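You operate a simulated robot arm through the tools that you are given. There is no shell and no other tool. Be economical: measure what you need, move in short steps, check, and stop when the job is done.

The job below is to be done with a simulated robot arm. You get a single attempt, and the scene is never put back.

JOB
Open the red table lever, brush the table's fluff down the hole, then shut the lever.
Fine: put the brush back.

The check looks at the end state, three seconds after you hand in, the way a careful person would. Anything else that was tipped, shoved, dropped, spilled or broken makes it a failure.

ROBOT AND FRAMES
A 6-joint arm with a two-finger parallel gripper, fixed in place. Base frame: the origin is at the foot of the arm, x ahead of it, y to its left, z up; the work surface is at about z = 0.915. Lengths are in m, angles in degrees, forces in N, time in s.
With the tool pointing down near the work surface it reaches from about 0.24 to 0.66 m from the base axis. Its first joint turns from -66.0 to 66.0 degrees. Payload 2.9 kg.
The tool frame sits at the grasp point between the pads (the TCP): z along the fingers, y along the line on which they close. The tips reach 0.03 m beyond it. The gripper opens to 0.11 m. The fingers are 0.02 m wide and 0.01 m thick; the gripper's body (0.048 by 0.112 m) begins 0.055 m behind the TCP.
Orientation is that of the tool frame in the base frame, as [roll, pitch, yaw] about the fixed x, y, z axes, in that order (R = Rz(yaw) Ry(pitch) Rx(roll)). With the fingers straight down and closing along the base's y, the tool's x points along the base's -x, its y along +y and its z along -z.

CONTROLS
- The arm moves only by the tool apply_moves. Its argument "plan" is a list of rows, each a list of 6 numbers: the shift along the tool's x, y, z in units of 100 mm (1.0 is 100 mm), then the turn, a rotation vector about the tool's x, y, z in units of 90 degrees (1.0 is 90 degrees). In form: [[x, y, z, wx, wy, wz], ...]. A call has 1 to 8 rows; each row is the pose to reach, as a shift and turn from the pose commanded when the call began, along the tool's axes at that moment. "hand" is the finger opening in m, from 0 to 0.11, set as the call begins (left out, the last holds). A call with a number of a shift or a turn outside -1 to 1 is refused whole. A row lasts 0.2 s, in which the tool goes at most 0.05 m and 8.6 degrees; a call with a longer step from one row to the next is refused whole, and so is a gripper value outside its range. A pose out of reach is approached as far as the arm can. The call stops where the force on the tool passes 40 N (or 10 N more than at its start, if that is more) or the arm is blocked; 0.2 s more then pass. Each finger travels about 0.108 m/s and halts on what it meets, pressing with about 23 N; the grip force reading is that of the motor and also rises with nothing between the fingers. The clock runs only during rows and for 0.2 s after the last one: add rows that repeat a pose to give the fingers time. The reply holds the time, the measured pose of the TCP, the force on the tool along the base axes, the opening and the grip force, in the units named above and with some noise, and new pictures: "pictures" is both (left out), scene, wrist or none.
- Cameras (640 x 400 px; columns grow to the right, rows downward): "scene" is fixed at [0.041, 0.414, 1.3964]; the picture's right is [-0.97, -0.26, 0.00], its down [-0.12, 0.44, -0.89] and it looks along [0.23, -0.86, -0.46] (base axes); focal length 352 px, centre (320, 200). "wrist" rides on the gripper at [0.072, 0.017, -0.103] in the tool frame; the picture's right is [-0.23, 0.97, 0.00], its down [-0.76, -0.18, -0.62] and it looks along [-0.61, -0.14, 0.78] (tool axes); focal length 222 px, centre (320, 200).
- point_at(camera, pixels): for up to 12 pixels [column, row] of the newest picture of that camera ("zoom" is the newest enlarged one), the place [x, y, z] in the base frame of the surface seen there, good to about 0.002 m. It takes no simulated time.
- enlarge(camera, box): a new picture of the part [left, top, right, bottom] of that camera's present view, enlarged. It takes no simulated time.
- close_job(): hands the job in; it is judged then, once.

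Go step by step. Measure first, check grasps and placings, and put right what went wrong. The budget is 80 turns and 200 pictures, counting those below and the enlarged ones. Unless the task says otherwise, let go and move clear before handing in, and close with one line.

The tools are called after "Emit:" as a command line: name --pt "numbers of a row" for each row, then --argument value for the rest, lists and objects as JSON in quotes. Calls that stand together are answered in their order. apply_moves: Moves the arm, as the interface text tells. Its arguments: {"type":"object","properties":{"plan":{"type":"array","items":{"type":"array","items":{"type":"number"}}},"hand":{"type":"number"},"pictures":{"type":"string","enum":["both","scene","wrist","none"]}},"required":["plan"]} The other tools are called the same way: point_at (camera, pixels) gives the place of the surface under pixels of a picture; enlarge (camera, box) takes an enlarged picture of a part of a camera's view; close_job () hands the job in.

At the start:

```text
t: 0.0
ee_pos: [0.3608, -0.0019, 1.213]
tool_rot: [180.0, 0.0, 180.0]
ft_force: [0.1, 0.4, 0.8]
opening: 0.1099
gripper_force: 0.1
```

scene: 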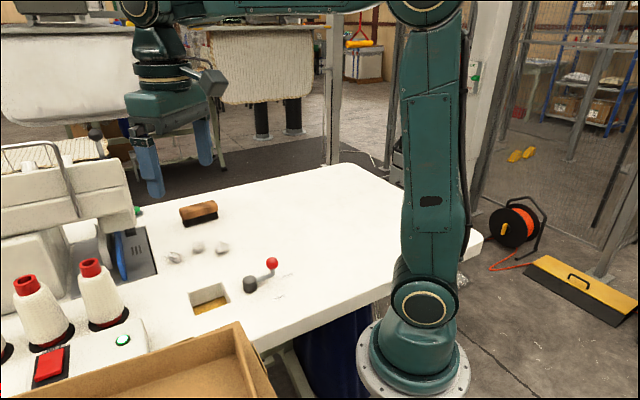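
wrist: 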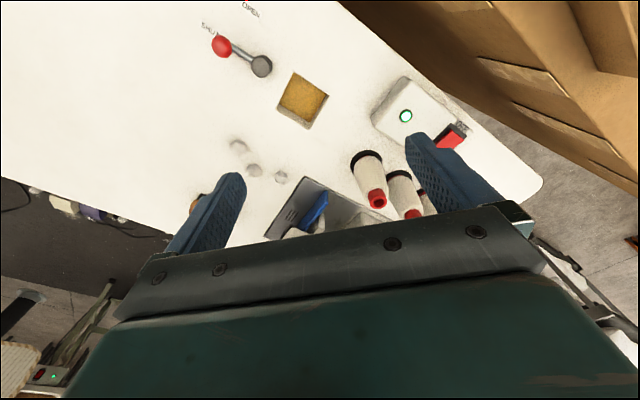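

The scene shows the brush near (199,213), three fluffs at (175,257), (197,247) and (222,247), the hole at (210,298), and the red lever at (271,263). I'll enlarge these areas first to measure them.

Emit:
enlarge --camera "scene" --box '[140, 190, 300, 320]'

Emit:
enlarge --camera "wrist" --box '[180, 0, 360, 200]'

Emit:
point_at --camera "scene" --pixels '[[180, 207], [213, 201], [218, 212], [185, 226], [175, 257], [197, 247], [222, 247], [271, 263], [250, 284], [262, 275], [260, 290], [240, 240]]'

Emit:
point_at --camera "wrist" --pixels '[[294, 70], [329, 96], [309, 130], [276, 113], [302, 98], [221, 46], [262, 66], [240, 55], [210, 30], [252, 10], [237, 146], [280, 177]]'

```text
3.08 times, centred on (220, 255) of scene
```

zoom: 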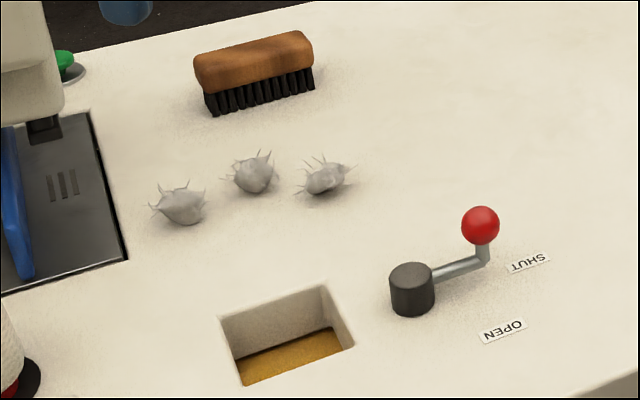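

```text
2.00 times, centred on (270, 100) of wrist
```

zoom: 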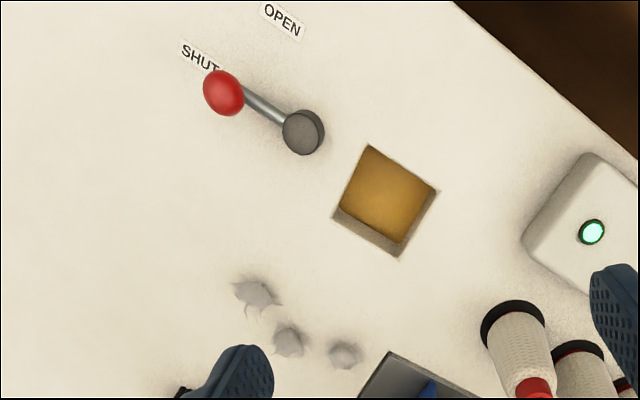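

```text
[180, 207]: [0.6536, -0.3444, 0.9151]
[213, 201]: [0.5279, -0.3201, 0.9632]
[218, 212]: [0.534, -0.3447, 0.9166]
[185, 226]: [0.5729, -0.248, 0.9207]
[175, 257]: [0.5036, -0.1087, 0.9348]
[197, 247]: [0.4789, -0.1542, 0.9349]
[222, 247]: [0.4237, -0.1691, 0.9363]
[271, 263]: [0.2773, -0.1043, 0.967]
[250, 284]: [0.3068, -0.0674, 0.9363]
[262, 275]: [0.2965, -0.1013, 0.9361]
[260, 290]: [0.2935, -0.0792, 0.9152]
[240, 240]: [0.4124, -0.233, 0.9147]
```

```text
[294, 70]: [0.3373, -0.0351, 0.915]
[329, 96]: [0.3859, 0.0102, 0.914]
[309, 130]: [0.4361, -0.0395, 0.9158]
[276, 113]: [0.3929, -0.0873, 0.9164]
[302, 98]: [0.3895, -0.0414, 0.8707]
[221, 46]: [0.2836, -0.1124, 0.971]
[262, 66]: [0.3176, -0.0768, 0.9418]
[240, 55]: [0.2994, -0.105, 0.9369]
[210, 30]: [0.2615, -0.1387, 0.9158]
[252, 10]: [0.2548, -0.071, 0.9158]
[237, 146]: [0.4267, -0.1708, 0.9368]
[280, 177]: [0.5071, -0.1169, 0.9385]
```

The hole is centred near (0.388,-0.038). Its brown floor sits at z 0.87, so that looks like the closed flap. The knob is near (0.281,-0.108,0.967) and OPEN lies to its +y side. I'll move above the knob with the fingers closing along its arc.

Emit:
apply_moves --pt "0.2 -0.25 0.25 0 0 -0.05" --pt "0.4 -0.5 0.5 0 0 -0.1" --pt "0.6 -0.75 0.75 0 0 -0.15" --pt "0.8 -1.0 1.0 0 0 -0.19" --pt "0.8 -1.0 1.0 0 0 -0.19" --hand 0.07

```text
t: 1.2
ee_pos: [0.2783, -0.1008, 1.1141]
tool_rot: [180.0, 0.0, -162.9]
ft_force: [-0.9, 1.3, 0.3]
opening: 0.0699
gripper_force: 0.0
```

scene: 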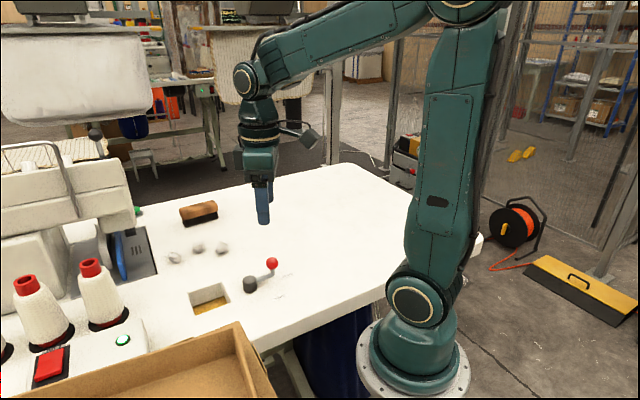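
wrist: 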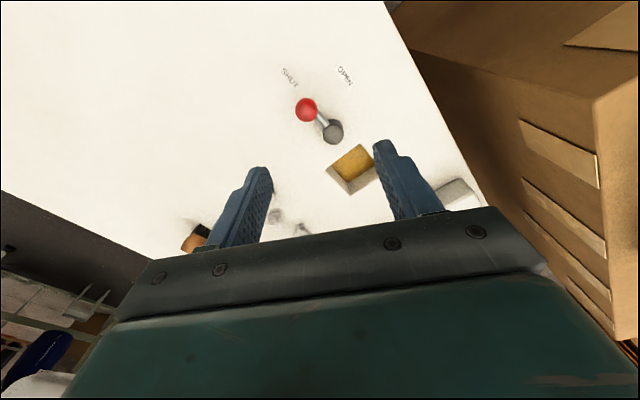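

The tool is now above the lever, with the knob at wrist (306,110) and the pivot at (333,131). I'll measure both again more exactly.

Emit:
point_at --camera "wrist" --pixels '[[306, 110], [299, 110], [313, 110], [306, 102], [306, 118], [333, 131], [326, 131], [341, 131], [290, 77], [344, 75]]'

Emit:
point_at --camera "scene" --pixels '[[271, 263], [267, 263], [276, 263], [271, 259], [249, 277]]'

```text
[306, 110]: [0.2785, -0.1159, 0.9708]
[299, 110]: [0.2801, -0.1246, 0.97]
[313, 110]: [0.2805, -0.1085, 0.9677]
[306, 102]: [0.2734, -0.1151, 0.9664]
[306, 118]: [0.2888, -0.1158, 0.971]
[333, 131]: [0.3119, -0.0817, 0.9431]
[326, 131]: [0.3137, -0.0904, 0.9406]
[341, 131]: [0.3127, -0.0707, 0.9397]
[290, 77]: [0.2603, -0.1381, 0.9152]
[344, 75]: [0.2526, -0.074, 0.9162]
```

```text
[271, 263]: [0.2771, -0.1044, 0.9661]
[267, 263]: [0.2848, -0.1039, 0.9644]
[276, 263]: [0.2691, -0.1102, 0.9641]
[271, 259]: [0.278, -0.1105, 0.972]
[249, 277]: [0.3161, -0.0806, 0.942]
```

The knob centre is about (0.281,-0.115,0.963) and the pivot (0.315,-0.081), so the radius is 0.048. The OPEN position should be near (0.267,-0.076). I'll descend around the knob.

Emit:
apply_moves --pt "0.015 -0.144 0.3 0 0 0" --pt "0.015 -0.144 0.7 0 0 0" --pt "0.015 -0.144 1.0 0 0 0" --pictures "none"

Emit:
apply_moves --pt "0 0 0.25 0 0 0" --pt "0 0 0.46 0 0 0" --pt "0 0 0.46 0 0 0"

```text
t: 2.0
ee_pos: [0.2818, -0.1175, 1.0134]
tool_rot: [180.0, 0.1, -163.0]
ft_force: [-1.0, 0.5, -0.2]
opening: 0.07
gripper_force: 0.1
```

```text
t: 2.8
ee_pos: [0.2809, -0.116, 0.9691]
tool_rot: [180.0, 0.1, -162.9]
ft_force: [-0.5, -0.9, -0.1]
opening: 0.0702
gripper_force: 0.1
```

scene: 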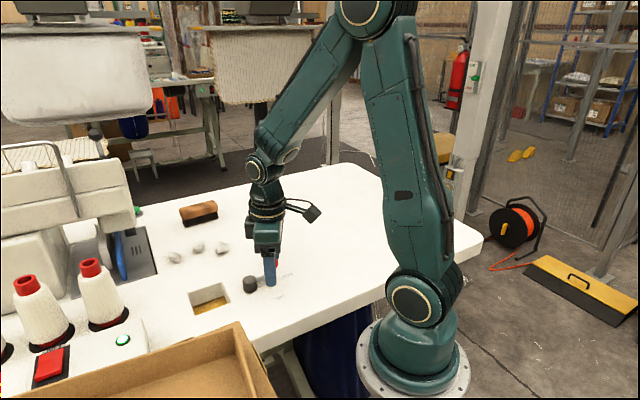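
wrist: 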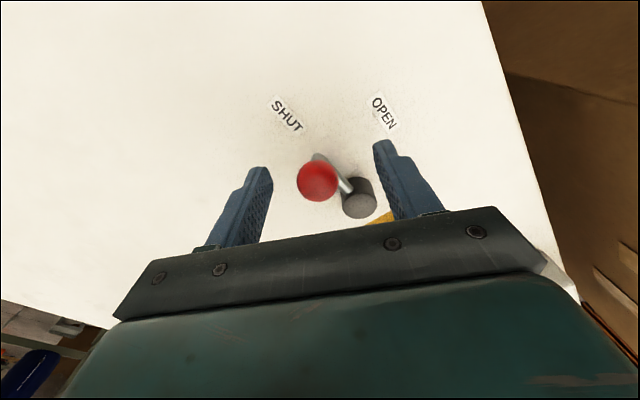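

The knob at wrist (317,181) is between the fingers, so I'll close on it.

Emit:
apply_moves --pt "0 0 0 0 0 0" --pt "0 0 0 0 0 0" --pt "0 0 0 0 0 0" --hand 0.01 --pictures "wrist"

```text
t: 3.6
ee_pos: [0.2808, -0.1151, 0.9686]
tool_rot: [180.0, -0.1, -162.9]
ft_force: [-0.4, -3.0, -4.5]
opening: 0.0252
gripper_force: 45.0
```

wrist: 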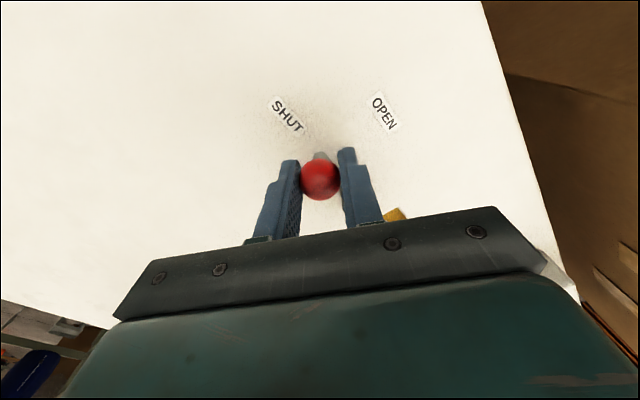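

The knob is gripped, with an opening of 0.025. I'll swing it along the arc toward OPEN.

Emit:
apply_moves --pt "0.025 0.06 0 0 0 0" --pt "0.043 0.118 0 0 0 0" --pt "0.055 0.18 0 0 0 0" --pt "0.055 0.243 0 0 0 0" --pt "0.047 0.305 0 0 0 0" --pt "0.035 0.366 0 0 0 0" --pt "0.01 0.428 0 0 0 0"

```text
t: 5.2
ee_pos: [0.2685, -0.0749, 0.9682]
tool_rot: [-180.0, 0.1, -162.8]
ft_force: [-0.4, -10.0, -2.0]
opening: 0.0252
gripper_force: 44.9
```

scene: 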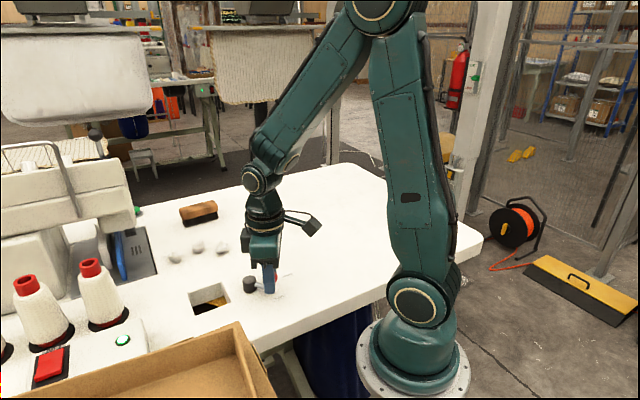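
wrist: 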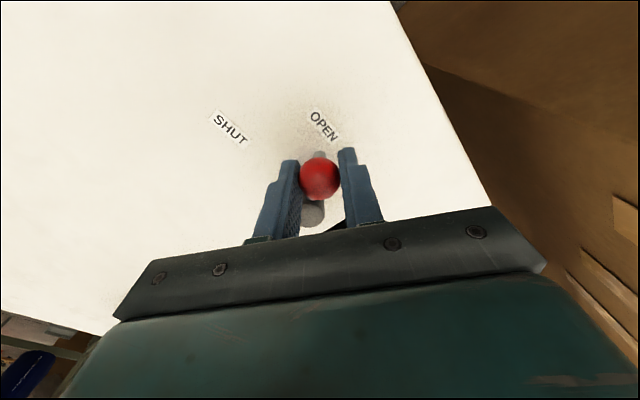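

The lever is now at about 172°, resisting with 10 N, and the flap in the hole seems to be open. I'll look closer.

Emit:
enlarge --camera "scene" --box '[170, 260, 310, 340]'

Emit:
apply_moves --pt "-0.03 0.06 0 0 0 0" --pt "-0.03 0.06 0 0 0 0" --pictures "none"

```text
4.57 times, centred on (240, 300) of scene
```

zoom: 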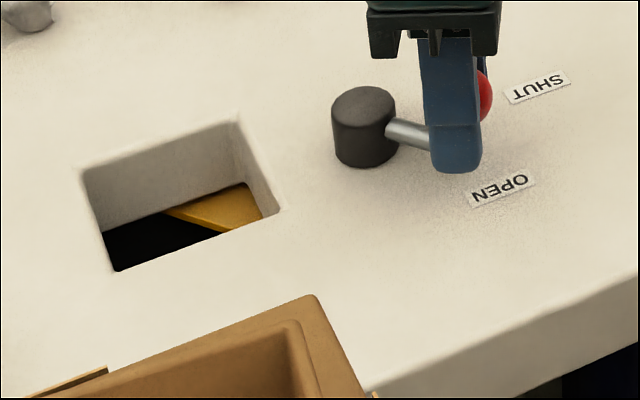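

```text
t: 5.8
ee_pos: [0.2707, -0.0683, 0.9677]
tool_rot: [-179.9, 0.0, -162.9]
ft_force: [0.9, -8.9, -8.9]
opening: 0.0249
gripper_force: 44.8
```

The flap is only partly open at this point, and the last nudge still moved the lever. I'll check the hole again.

Emit:
enlarge --camera "scene" --box '[170, 260, 310, 340]'

Emit:
apply_moves --pt "-0.025 0.05 0 0 0 0" --pt "-0.055 0.099 0 0 0 0" --pt "-0.055 0.099 0 0 0 0" --pictures "wrist"

Emit:
enlarge --camera "scene" --box '[170, 260, 310, 340]'

```text
4.57 times, centred on (240, 300) of scene
```

zoom: 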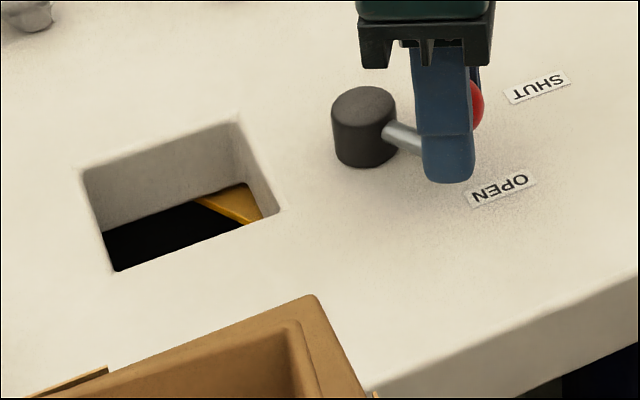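

```text
t: 6.6
ee_pos: [0.2739, -0.057, 0.968]
tool_rot: [-180.0, 0.0, -162.9]
ft_force: [-0.9, -11.2, 2.0]
opening: 0.0252
gripper_force: 44.9
```

wrist: 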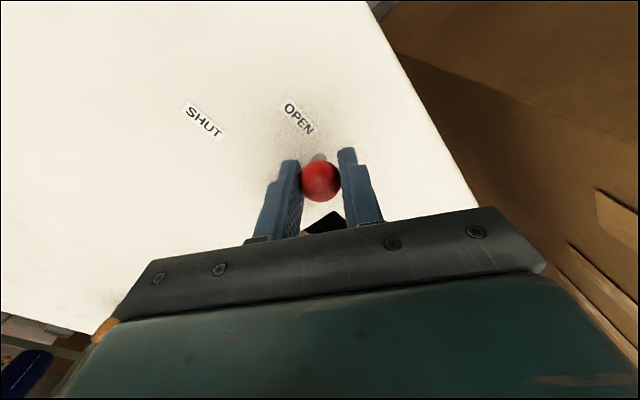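

```text
4.57 times, centred on (240, 300) of scene
```

zoom: 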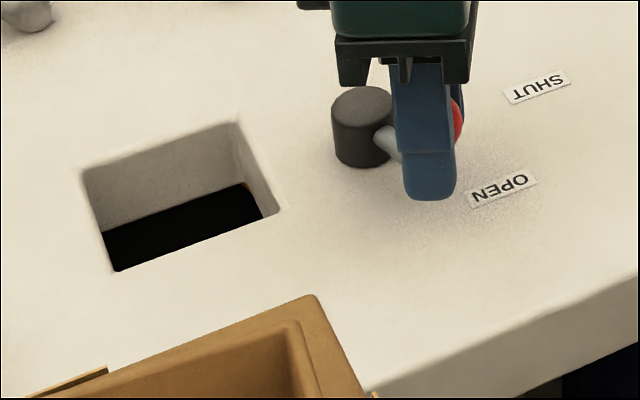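

The hole is nearly clear. I'll make one more small arc step to find the stop.

Emit:
apply_moves --pt "-0.04 0.03 0 0 0 0" --pt "-0.08 0.06 0 0 0 0" --pt "-0.08 0.06 0 0 0 0" --pictures "none"

Emit:
enlarge --camera "scene" --box '[170, 260, 310, 340]'

```text
t: 7.3
ee_pos: [0.276, -0.0518, 0.9662]
tool_rot: [-179.5, -0.5, -163.5]
ft_force: [-3.7, -7.1, 3.2]
opening: 0.0252
gripper_force: 44.3
stopped in row 3: the force on the tool passed its limit (the readings are from after the stop); the commanded pose is now the measured one
```

```text
4.57 times, centred on (240, 300) of scene
```

zoom: 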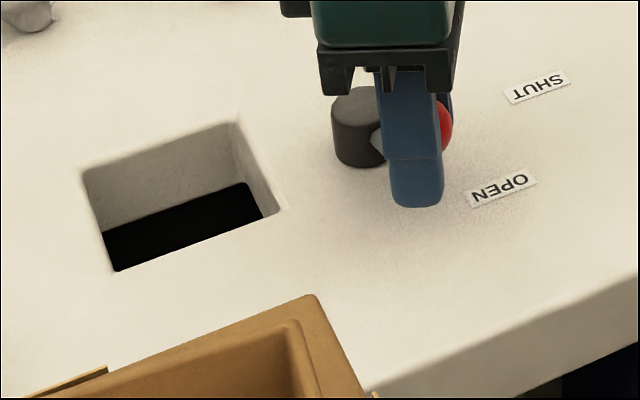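

That is the stop, and the hole is fully open. I'll release, watch for any spring-back, and lift off.

Emit:
apply_moves --pt "0 0 0 0 0 0" --pt "0 0 0 0 0 0" --pt "0 0 -0.4 0 0 0" --pt "0 0 -0.8 0 0 0" --pt "0 0 -1.0 0 0 0" --pt "0 0 -1.0 0 0 0" --hand 0.06

```text
t: 8.7
ee_pos: [0.2778, -0.0518, 1.0686]
tool_rot: [-179.6, -0.3, -163.3]
ft_force: [0.3, 0.0, -0.2]
opening: 0.0597
gripper_force: 0.1
```

scene: 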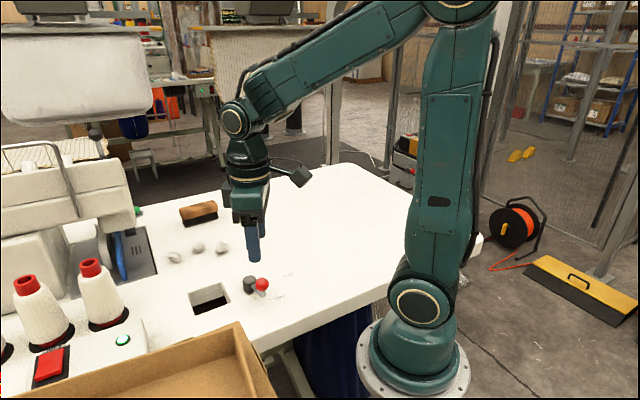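
wrist: 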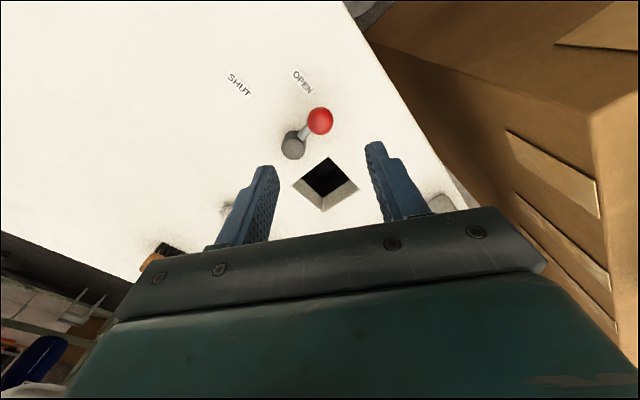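

The lever stays open. Next is the brush, so I'll zoom in and measure its shape.

Emit:
enlarge --camera "scene" --box '[150, 185, 240, 241]'

```text
7.11 times, centred on (195, 213) of scene
```

zoom: 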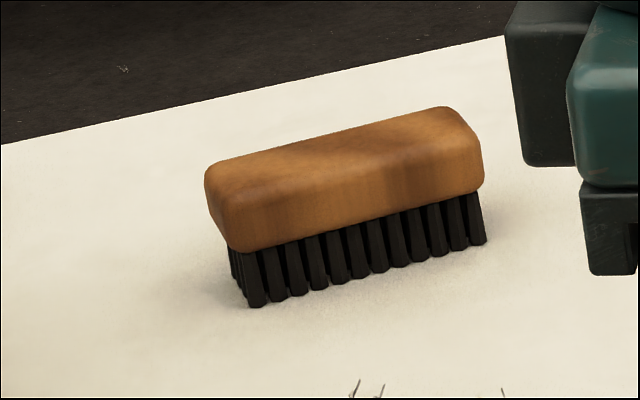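

Emit:
point_at --camera "zoom" --pixels '[[215, 170], [235, 200], [240, 235], [470, 145], [478, 180], [445, 112], [350, 200], [330, 145], [260, 300], [480, 240], [340, 165], [210, 200]]'

```text
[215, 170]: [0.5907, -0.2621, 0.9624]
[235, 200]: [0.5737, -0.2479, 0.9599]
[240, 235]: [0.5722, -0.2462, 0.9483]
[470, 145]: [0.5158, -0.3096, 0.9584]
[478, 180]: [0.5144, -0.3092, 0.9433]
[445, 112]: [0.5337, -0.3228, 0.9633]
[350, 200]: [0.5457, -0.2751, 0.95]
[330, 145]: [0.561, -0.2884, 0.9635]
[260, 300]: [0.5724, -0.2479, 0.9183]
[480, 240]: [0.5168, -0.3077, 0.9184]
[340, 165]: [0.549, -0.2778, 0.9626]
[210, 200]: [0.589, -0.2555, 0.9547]
```

The brush is centred near (0.552,-0.286), about 0.09 long along (0.69,0.72) and 0.03 wide, with its wood at z≈0.94–0.964. Its broad face points straight at the hole. Before moving I'll measure the sewing machine for clearance, along with the fluffs.

Emit:
point_at --camera "scene" --pixels '[[156, 272], [147, 228], [130, 185], [135, 228], [120, 232], [122, 270], [125, 160], [140, 211], [100, 230], [75, 205], [97, 132], [45, 190]]'

Emit:
enlarge --camera "scene" --box '[100, 210, 260, 310]'

```text
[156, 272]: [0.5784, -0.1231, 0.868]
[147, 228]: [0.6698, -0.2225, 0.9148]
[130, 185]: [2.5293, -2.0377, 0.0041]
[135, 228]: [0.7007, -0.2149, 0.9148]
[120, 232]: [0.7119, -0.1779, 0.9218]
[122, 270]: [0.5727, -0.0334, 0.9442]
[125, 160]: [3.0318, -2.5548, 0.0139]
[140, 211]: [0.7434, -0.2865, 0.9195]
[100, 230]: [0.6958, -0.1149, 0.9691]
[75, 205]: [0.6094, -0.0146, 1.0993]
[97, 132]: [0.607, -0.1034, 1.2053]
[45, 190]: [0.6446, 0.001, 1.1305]
```

```text
4.00 times, centred on (180, 260) of scene
```

zoom: 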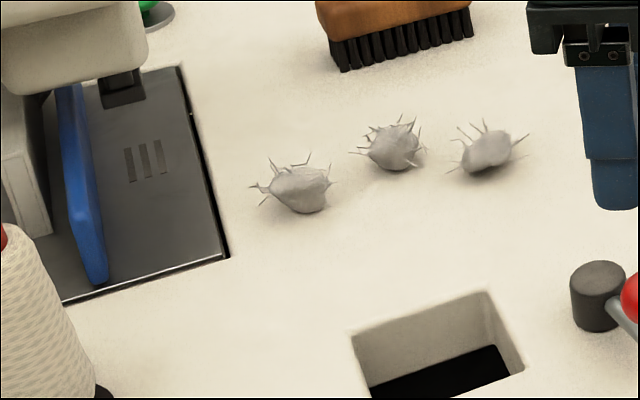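

Emit:
point_at --camera "zoom" --pixels '[[228, 257], [182, 66], [120, 80], [148, 65], [140, 20], [60, 85], [110, 280], [80, 100], [300, 190], [390, 148], [488, 152], [100, 390]]'

Emit:
point_at --camera "scene" --pixels '[[130, 200], [110, 165], [124, 220], [105, 225], [137, 222]]'

```text
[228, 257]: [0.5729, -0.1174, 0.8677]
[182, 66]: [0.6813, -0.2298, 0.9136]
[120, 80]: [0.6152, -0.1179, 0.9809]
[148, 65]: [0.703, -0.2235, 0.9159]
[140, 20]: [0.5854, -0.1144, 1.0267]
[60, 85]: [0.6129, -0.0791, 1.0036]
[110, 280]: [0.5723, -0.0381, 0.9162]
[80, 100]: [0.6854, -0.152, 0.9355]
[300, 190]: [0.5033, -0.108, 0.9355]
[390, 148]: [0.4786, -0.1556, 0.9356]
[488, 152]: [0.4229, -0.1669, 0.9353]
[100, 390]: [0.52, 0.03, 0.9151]
```

```text
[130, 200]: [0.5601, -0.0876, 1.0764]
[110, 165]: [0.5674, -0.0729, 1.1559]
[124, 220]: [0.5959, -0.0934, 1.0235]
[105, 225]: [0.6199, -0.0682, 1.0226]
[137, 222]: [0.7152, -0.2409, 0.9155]
```

The machine head's face lies along l≈0.32, in the diagonal coordinate l=(0.69,0.72)·xy, so I'll keep the tool at l≤0.255. Now I'll travel to above the brush.

Emit:
apply_moves --pt "-0.24 -0.38 0 0 0 0" --pt "-0.49 -0.76 0 0 0 0" --pictures "none"

Emit:
apply_moves --pt "-0.24 -0.38 0 0 0 0" --pt "-0.49 -0.76 0 0 0 0" --pictures "none"

Emit:
apply_moves --pt "-0.24 -0.38 0 0 0 -0.08" --pt "-0.49 -0.76 0 0 0 -0.16" --pt "-0.49 -0.76 0 0 0 -0.24" --pt "-0.49 -0.76 0 0 0 -0.328" --pt "-0.49 -0.76 0 0 0 -0.328"

```text
t: 9.3
ee_pos: [0.3466, -0.1093, 1.0684]
tool_rot: [-179.6, -0.4, -163.4]
ft_force: [0.0, -0.6, -0.5]
opening: 0.0598
gripper_force: 0.0
```

```text
t: 9.9
ee_pos: [0.4142, -0.1689, 1.0668]
tool_rot: [-179.7, -0.5, -163.3]
ft_force: [0.0, 0.1, 0.1]
opening: 0.06
gripper_force: 0.1
```

```text
t: 11.1
ee_pos: [0.4845, -0.2275, 1.0674]
tool_rot: [-179.9, -0.5, -133.7]
ft_force: [-0.3, 1.2, -0.4]
opening: 0.06
gripper_force: 0.1
```

scene: 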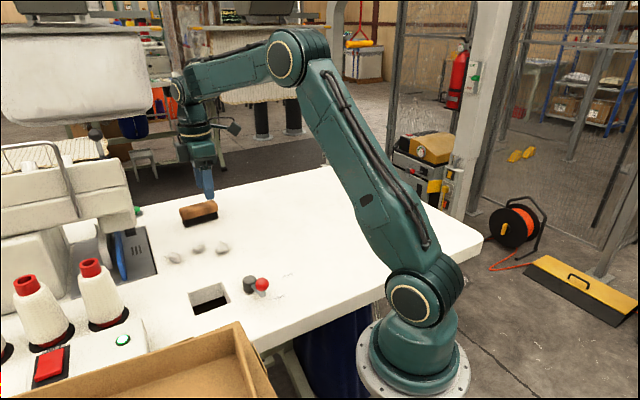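
wrist: 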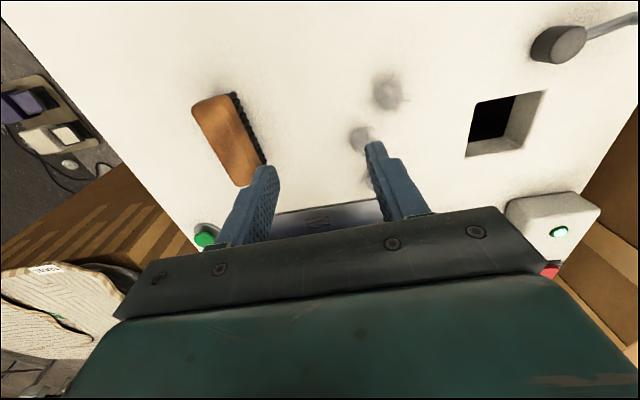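

The wrist view shows the whole top of the brush, around (228,140), so I'll measure its corners.

Emit:
enlarge --camera "wrist" --box '[180, 80, 290, 200]'

Emit:
point_at --camera "wrist" --pixels '[[195, 106], [229, 95], [237, 184], [262, 163], [228, 140], [217, 142], [247, 133], [212, 100], [250, 175]]'

```text
3.33 times, centred on (235, 140) of wrist
```

zoom: 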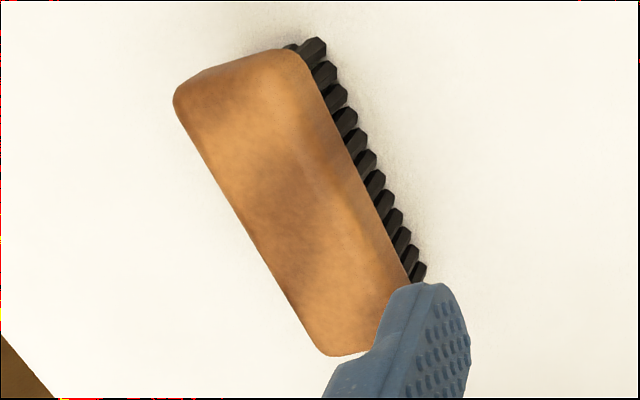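

```text
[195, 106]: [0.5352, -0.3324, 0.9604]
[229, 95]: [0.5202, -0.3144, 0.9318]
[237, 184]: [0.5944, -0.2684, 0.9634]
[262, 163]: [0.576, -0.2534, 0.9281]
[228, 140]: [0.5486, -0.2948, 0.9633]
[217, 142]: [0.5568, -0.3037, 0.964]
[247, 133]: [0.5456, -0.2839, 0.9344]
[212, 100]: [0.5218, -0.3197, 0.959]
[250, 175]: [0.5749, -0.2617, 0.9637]
```

The brush centre is confirmed at about (0.553,-0.287), top at 0.964. I'll move over it and descend.

Emit:
apply_moves --pt "-0.02 -0.45 0 0 0 0" --pt "-0.043 -0.906 0.05 0 0 0" --pt "-0.043 -0.906 0.05 0 0 0"

```text
t: 11.9
ee_pos: [0.5533, -0.2853, 1.0619]
tool_rot: [-179.9, -0.4, -133.8]
ft_force: [0.3, -0.9, 0.0]
opening: 0.0599
gripper_force: 0.1
```

scene: 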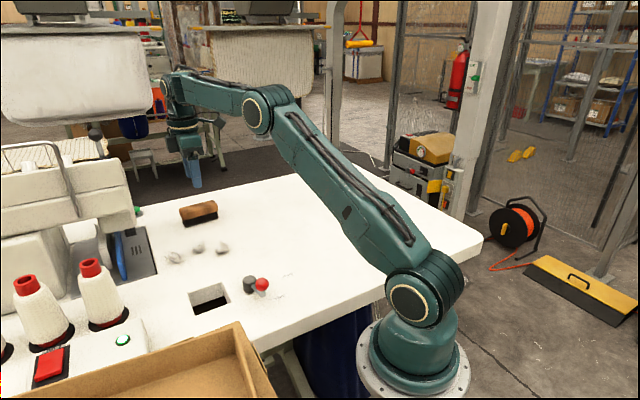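
wrist: 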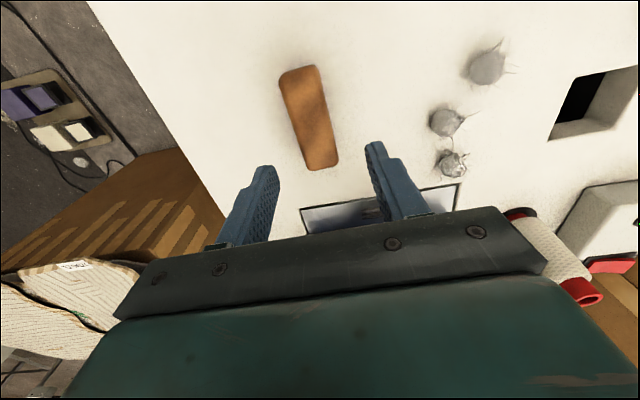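

The brush is between the fingers' planes, and the apparent tilt matches the camera's 13° roll. I'll descend.

Emit:
apply_moves --pt "0.01 -0.01 0.4 0 0 0" --pt "0.01 -0.01 0.8 0 0 0" --pt "0.01 -0.01 0.99 0 0 0" --pt "0.01 -0.01 0.99 0 0 0" --pictures "both"

```text
t: 12.9
ee_pos: [0.5537, -0.2883, 0.9627]
tool_rot: [-180.0, -0.5, -133.9]
ft_force: [0.1, 0.2, -0.1]
opening: 0.0599
gripper_force: 0.0
```

scene: 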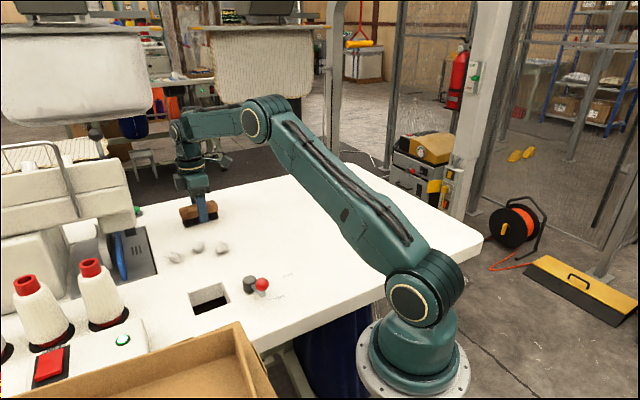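
wrist: 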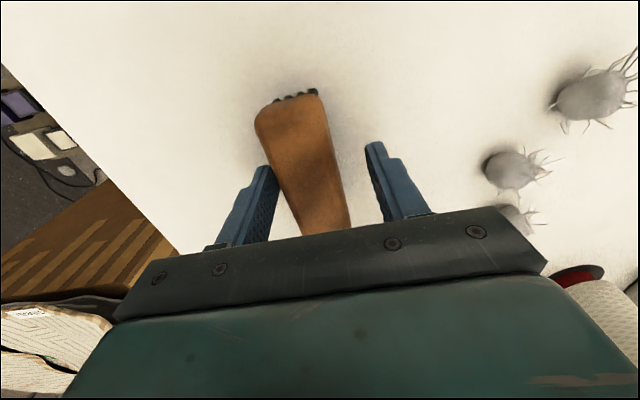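

The brush midline sits about 3–4 mm toward the left finger. I'll shift by 3 mm and then close.

Emit:
apply_moves --pt "0 -0.03 0 0 0 0" --pt "0 -0.03 0 0 0 0" --pictures "none"

Emit:
apply_moves --pt "0 0 0 0 0 0" --pt "0 0 0 0 0 0" --pt "0 0 0 0 0 0" --hand 0.015

```text
t: 13.5
ee_pos: [0.554, -0.2915, 0.9639]
tool_rot: [-179.9, -0.5, -133.8]
ft_force: [-0.2, 0.0, -0.4]
opening: 0.0601
gripper_force: 0.1
```

```text
t: 14.3
ee_pos: [0.5539, -0.291, 0.9643]
tool_rot: [-179.9, -0.5, -133.8]
ft_force: [-0.8, -1.0, 0.4]
opening: 0.0355
gripper_force: 23.2
```

scene: 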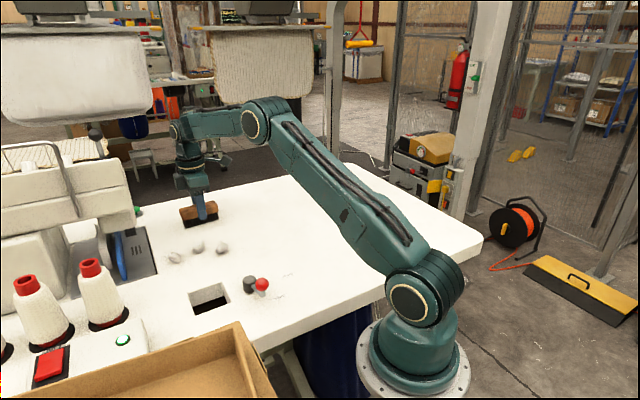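
wrist: 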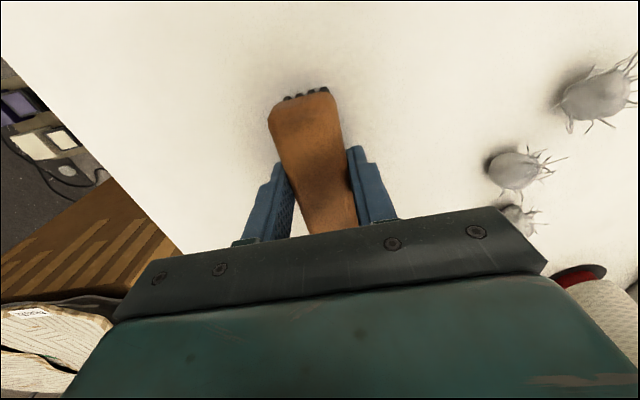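

The brush is gripped with an opening of 0.0355, and its home pose is TCP (0.554,-0.291,0.964) at yaw -133.8. I'll lift it and carry it behind the nearest fluff at (0.423,-0.168), turned to face the hole.

Emit:
apply_moves --pt "0 0 -0.2 0 0 0" --pt "0 0 -0.5 0 0 0" --pt "0.09 0.37 -0.5 0 0 0" --pt "0.188 0.73 -0.5 0 0 0" --pictures "scene"

Emit:
apply_moves --pt "0.09 0.36 0 0 0 0.09" --pt "0.188 0.73 0 0 0 0.18" --pt "0.188 0.73 0 0 0 0.27" --pt "0.188 0.73 0 0 0 0.352" --pt "0.188 0.73 0 0 0 0.352"

```text
t: 15.3
ee_pos: [0.4893, -0.2542, 1.0118]
tool_rot: [-179.7, -0.5, -133.8]
ft_force: [0.0, -0.7, -1.3]
opening: 0.0356
gripper_force: 23.0
```

scene: 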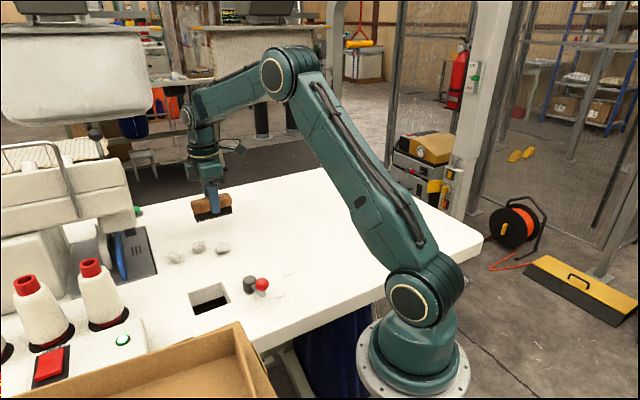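

```text
t: 16.5
ee_pos: [0.4222, -0.2177, 1.0126]
tool_rot: [-179.6, -0.4, -165.7]
ft_force: [-0.3, 0.1, -1.5]
opening: 0.0355
gripper_force: 23.3
```

scene: 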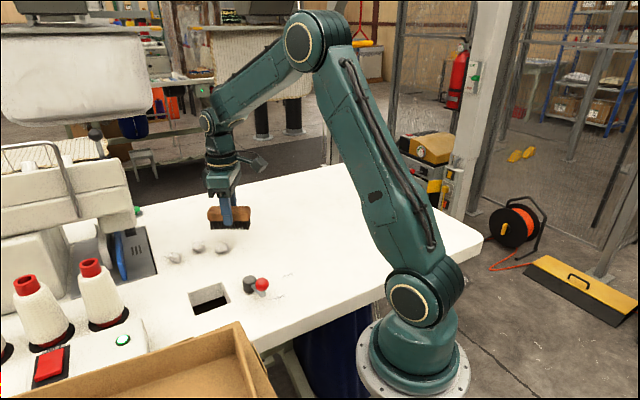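
wrist: 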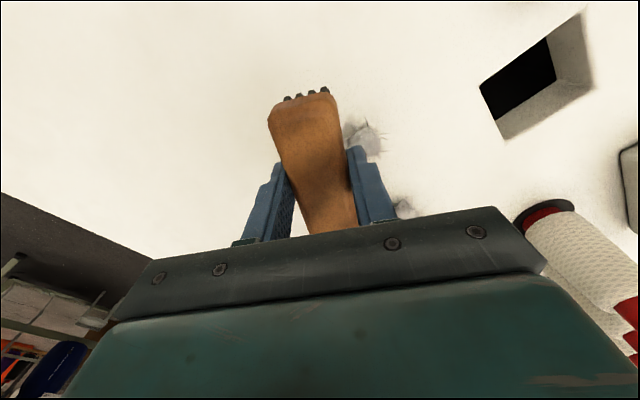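

The brush hovers behind the fluff. I'll lower it to just above the table.

Emit:
apply_moves --pt "0 0 0.3 0 0 0" --pt "0 0 0.475 0 0 0" --pt "0 0 0.475 0 0 0"

Emit:
enlarge --camera "scene" --box '[140, 190, 300, 320]'

```text
t: 17.3
ee_pos: [0.4227, -0.2179, 0.9668]
tool_rot: [-179.6, -0.4, -165.5]
ft_force: [0.2, -0.4, -0.7]
opening: 0.0356
gripper_force: 23.1
```

scene: 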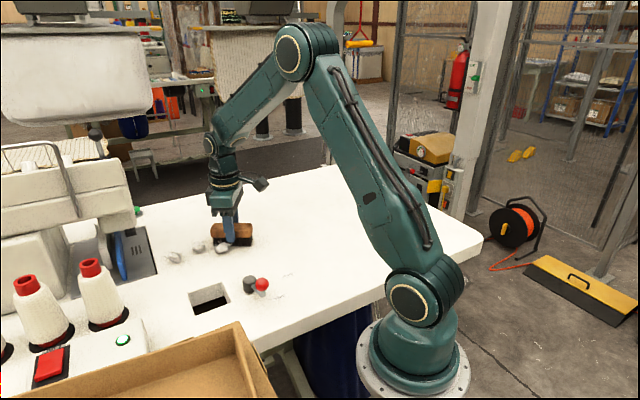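
wrist: 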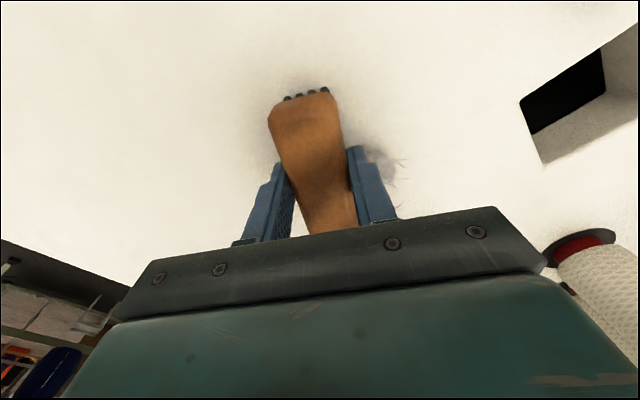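

```text
3.08 times, centred on (220, 255) of scene
```

zoom: 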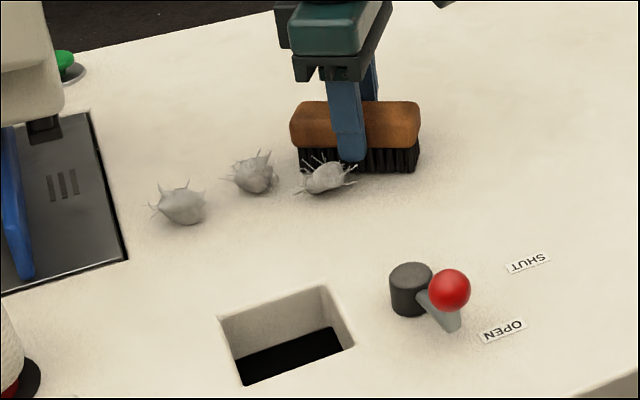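

The fluff sits about 13 mm off-centre on the brush and the right end is near the second fluff. I'll shift 8 mm away, turn to 7°, and sweep gently toward the hole, stopping midway to check.

Emit:
apply_moves --pt "0.077 0.02 0.01 0 0 0.083" --pt "0.051 0.218 0.01 0 0 0.083" --pt "0.024 0.416 0.01 0 0 0.083" --pt "-0.002 0.615 0.01 0 0 0.083" --pt "-0.029 0.813 0.01 0 0 0.083" --pictures "none"

Emit:
enlarge --camera "scene" --box '[140, 190, 300, 320]'

```text
t: 18.5
ee_pos: [0.4043, -0.1393, 0.9643]
tool_rot: [-179.6, -0.5, -173.0]
ft_force: [0.0, 0.4, -1.0]
opening: 0.0351
gripper_force: 22.4
```

```text
3.08 times, centred on (220, 255) of scene
```

zoom: 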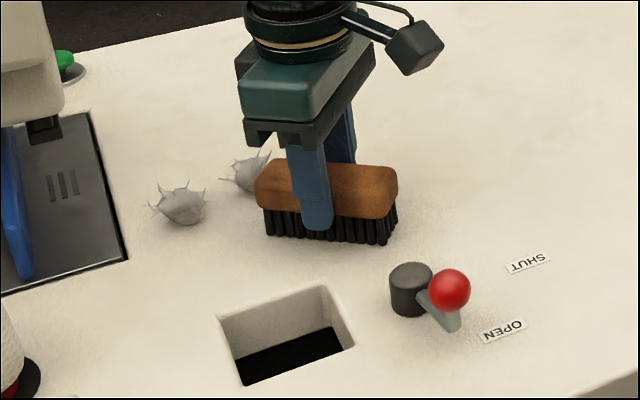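

The fluff isn't visible in front of the brush, so I'll check the wrist view.

Emit:
apply_moves --pt "0 0 0 0 0 0" --pictures "both"

Emit:
enlarge --camera "wrist" --box '[200, 0, 600, 250]'

```text
t: 18.9
ee_pos: [0.4049, -0.1384, 0.9646]
tool_rot: [-179.6, -0.3, -172.9]
ft_force: [-0.7, 0.1, -1.4]
opening: 0.0353
gripper_force: 23.4
```

scene: 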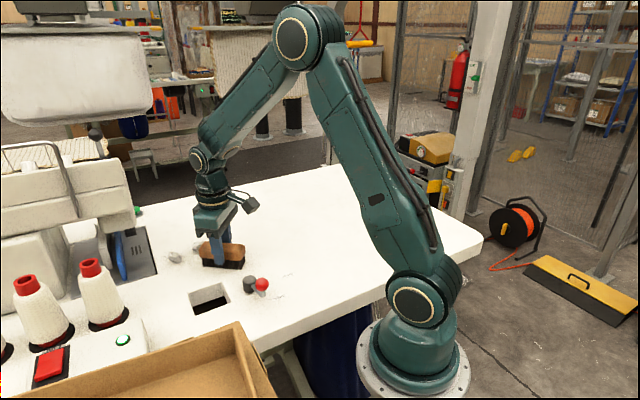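
wrist: 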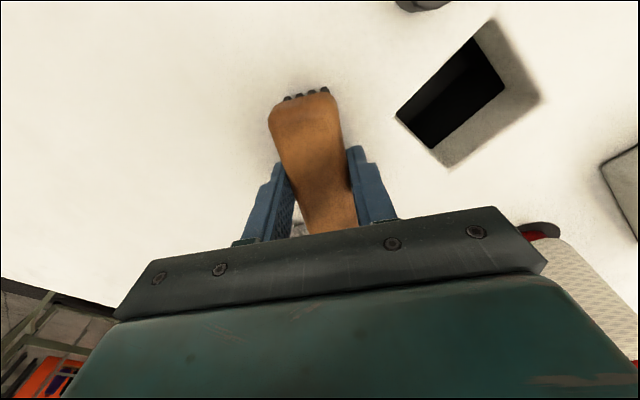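

```text
1.60 times, centred on (400, 125) of wrist
```

zoom: 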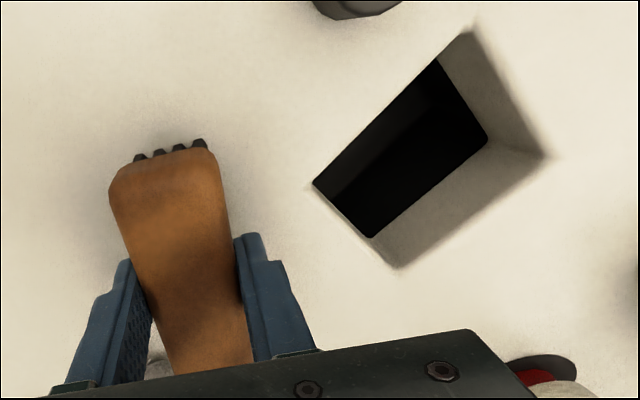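

A grey bit at wrist (300,228) may be a fluff behind the brush. I'll lift to see.

Emit:
apply_moves --pt "0 0 -0.4 0 0 0" --pt "0 0 -0.8 0 0 0" --pt "0 0 -0.8 0 0 0" --pictures "both"

Emit:
enlarge --camera "scene" --box '[140, 190, 300, 320]'

```text
t: 19.7
ee_pos: [0.4052, -0.1385, 1.0439]
tool_rot: [-179.6, -0.3, -173.0]
ft_force: [0.5, -0.1, -1.3]
opening: 0.0355
gripper_force: 23.0
```

scene: 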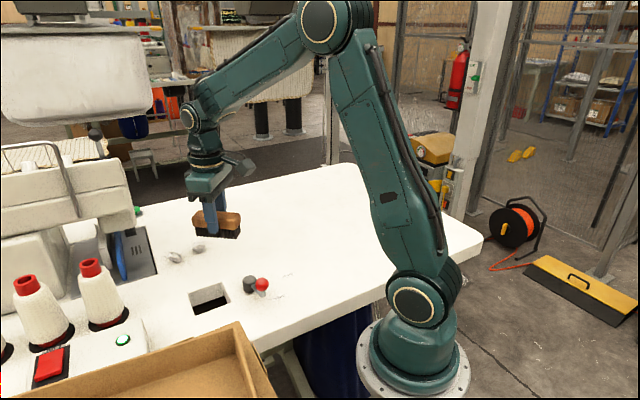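
wrist: 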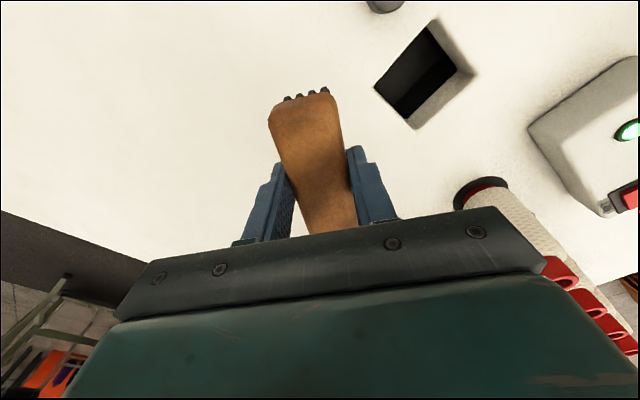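

```text
3.08 times, centred on (220, 255) of scene
```

zoom: 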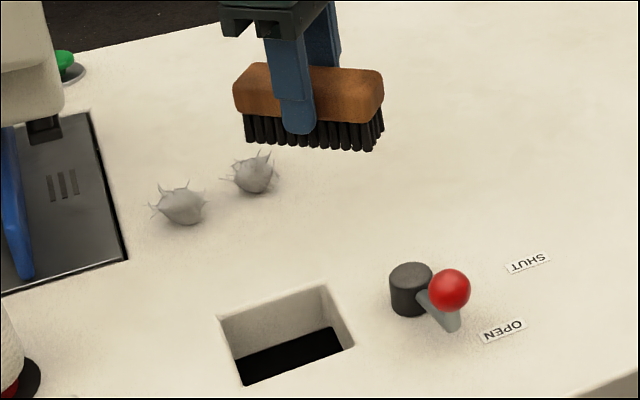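

That fluff is gone from where it was, so it either fell into the hole or is hidden behind the brush. Moving the brush behind the second fluff at (0.479,-0.156) will uncover the area.

Emit:
apply_moves --pt "-0.2 -0.2 0 0 0 -0.085" --pt "-0.4 -0.4 0 0 0 -0.17" --pt "-0.6 -0.6 0 0 0 -0.255" --pt "-0.789 -0.792 0 0 0 -0.339" --pt "-0.789 -0.792 0 0 0 -0.339" --pictures "both"

Emit:
enlarge --camera "scene" --box '[140, 190, 300, 320]'

```text
t: 20.9
ee_pos: [0.4942, -0.2061, 1.0469]
tool_rot: [-179.7, -0.4, -142.5]
ft_force: [-0.3, 1.0, -0.9]
opening: 0.0352
gripper_force: 22.7
```

scene: 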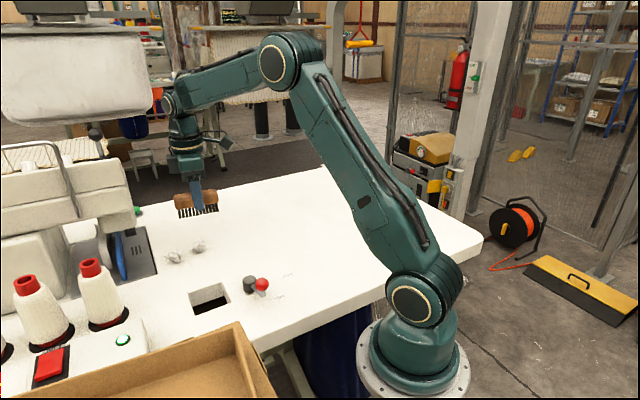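
wrist: 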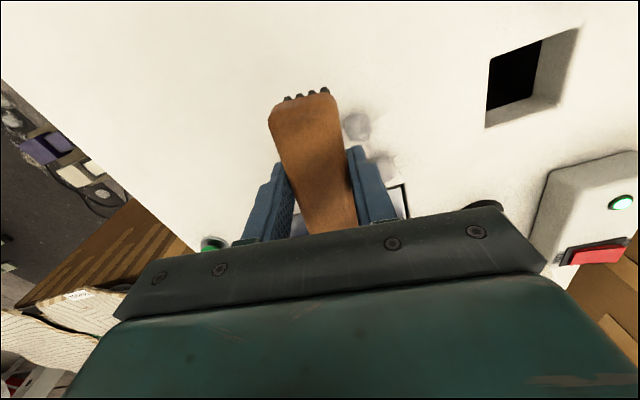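

```text
3.08 times, centred on (220, 255) of scene
```

zoom: 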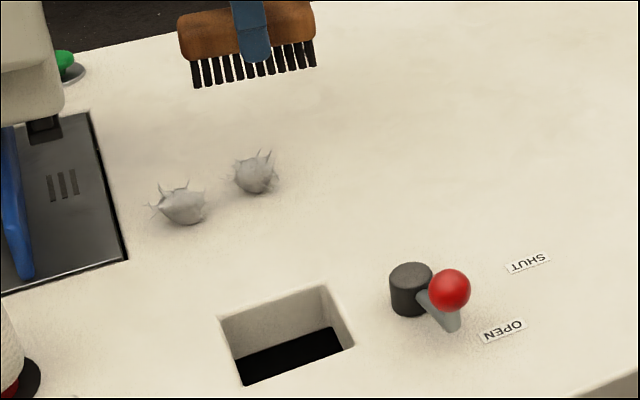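

Only two fluffs remain and the table around them is clean, so the first one rolled into the hole. I'll lower behind the second.

Emit:
apply_moves --pt "0 0 0.4 0 0 0" --pt "0 0 0.7 0 0 0" --pt "0 0 0.82 0 0 0" --pt "0 0 0.82 0 0 0" --pictures "none"

Emit:
enlarge --camera "scene" --box '[140, 190, 300, 320]'

```text
t: 21.9
ee_pos: [0.4928, -0.2063, 0.965]
tool_rot: [-179.8, -0.5, -142.5]
ft_force: [-0.4, -0.2, -0.6]
opening: 0.0355
gripper_force: 22.7
```

```text
3.08 times, centred on (220, 255) of scene
```

zoom: 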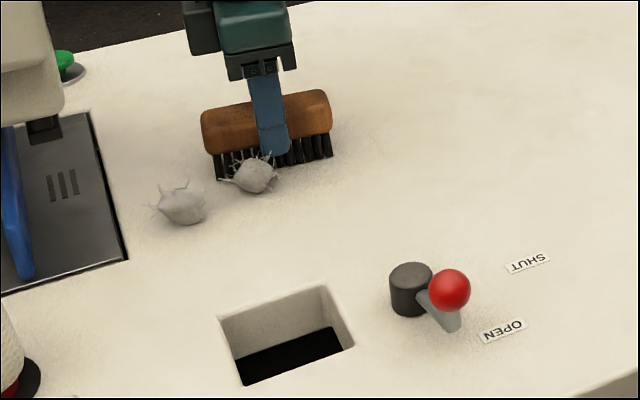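

The brush is lined up behind the second fluff. I'll sweep 6 cm and check.

Emit:
apply_moves --pt "0 0.2 0 0 0 0" --pt "0 0.4 0 0 0 0" --pt "0 0.6 0 0 0 0" --pictures "none"

Emit:
enlarge --camera "scene" --box '[140, 190, 300, 320]'

```text
t: 22.7
ee_pos: [0.4562, -0.1589, 0.9648]
tool_rot: [-179.9, -0.6, -142.4]
ft_force: [0.4, -0.1, -0.3]
opening: 0.0353
gripper_force: 22.6
```

```text
3.08 times, centred on (220, 255) of scene
```

zoom: 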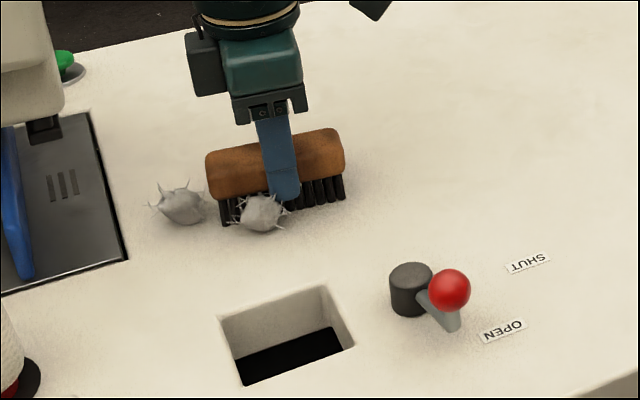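

The fluff is moving ahead of the brush, at zoom (260,213), with fluff 1 undisturbed. I'll keep sweeping.

Emit:
apply_moves --pt "0 0.2 0 0 0 0" --pt "0 0.4 0 0 0 0" --pt "0 0.6 0 0 0 0" --pictures "none"

Emit:
enlarge --camera "scene" --box '[140, 190, 300, 320]'

```text
t: 23.5
ee_pos: [0.4223, -0.1126, 0.9638]
tool_rot: [-179.5, -0.4, -142.5]
ft_force: [2.1, -4.9, 14.5]
opening: 0.0355
gripper_force: 22.3
```

```text
3.08 times, centred on (220, 255) of scene
```

zoom: 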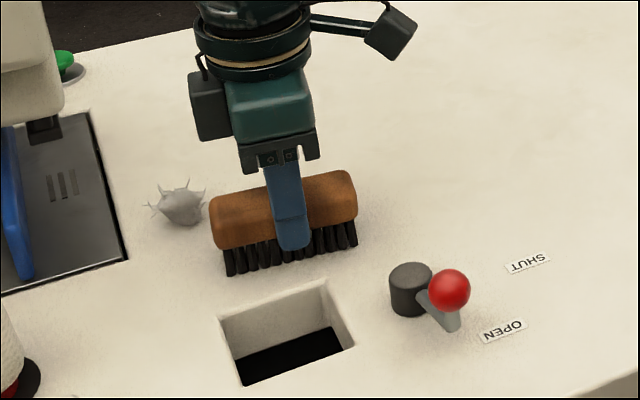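

The fluff has vanished from the front, and an upward force of 14.5 N shows the brush pressing on the table or on something. I'll lift to look.

Emit:
apply_moves --pt "0 0 -0.4 0 0 0" --pt "0 0 -0.8 0 0 0" --pt "0 0 -0.8 0 0 0" --pictures "wrist"

Emit:
enlarge --camera "scene" --box '[140, 190, 300, 320]'

```text
t: 24.3
ee_pos: [0.4217, -0.1128, 1.043]
tool_rot: [-179.8, -0.5, -142.5]
ft_force: [-0.3, -0.5, -1.1]
opening: 0.0354
gripper_force: 23.0
```

wrist: 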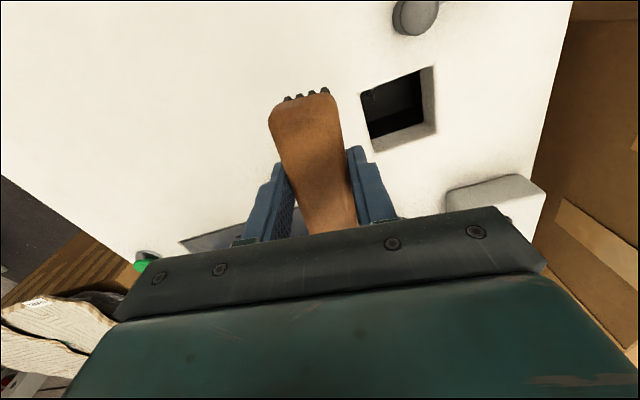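

```text
3.08 times, centred on (220, 255) of scene
```

zoom: 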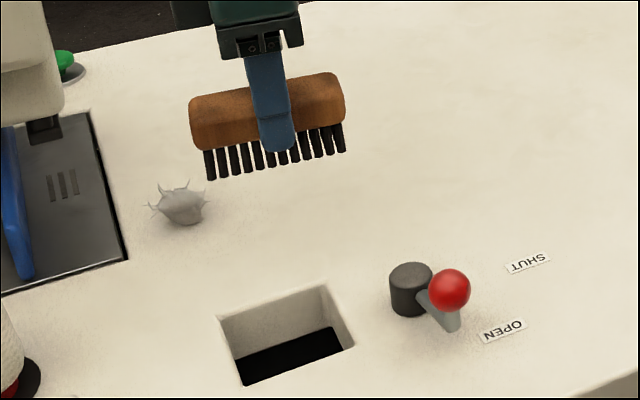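

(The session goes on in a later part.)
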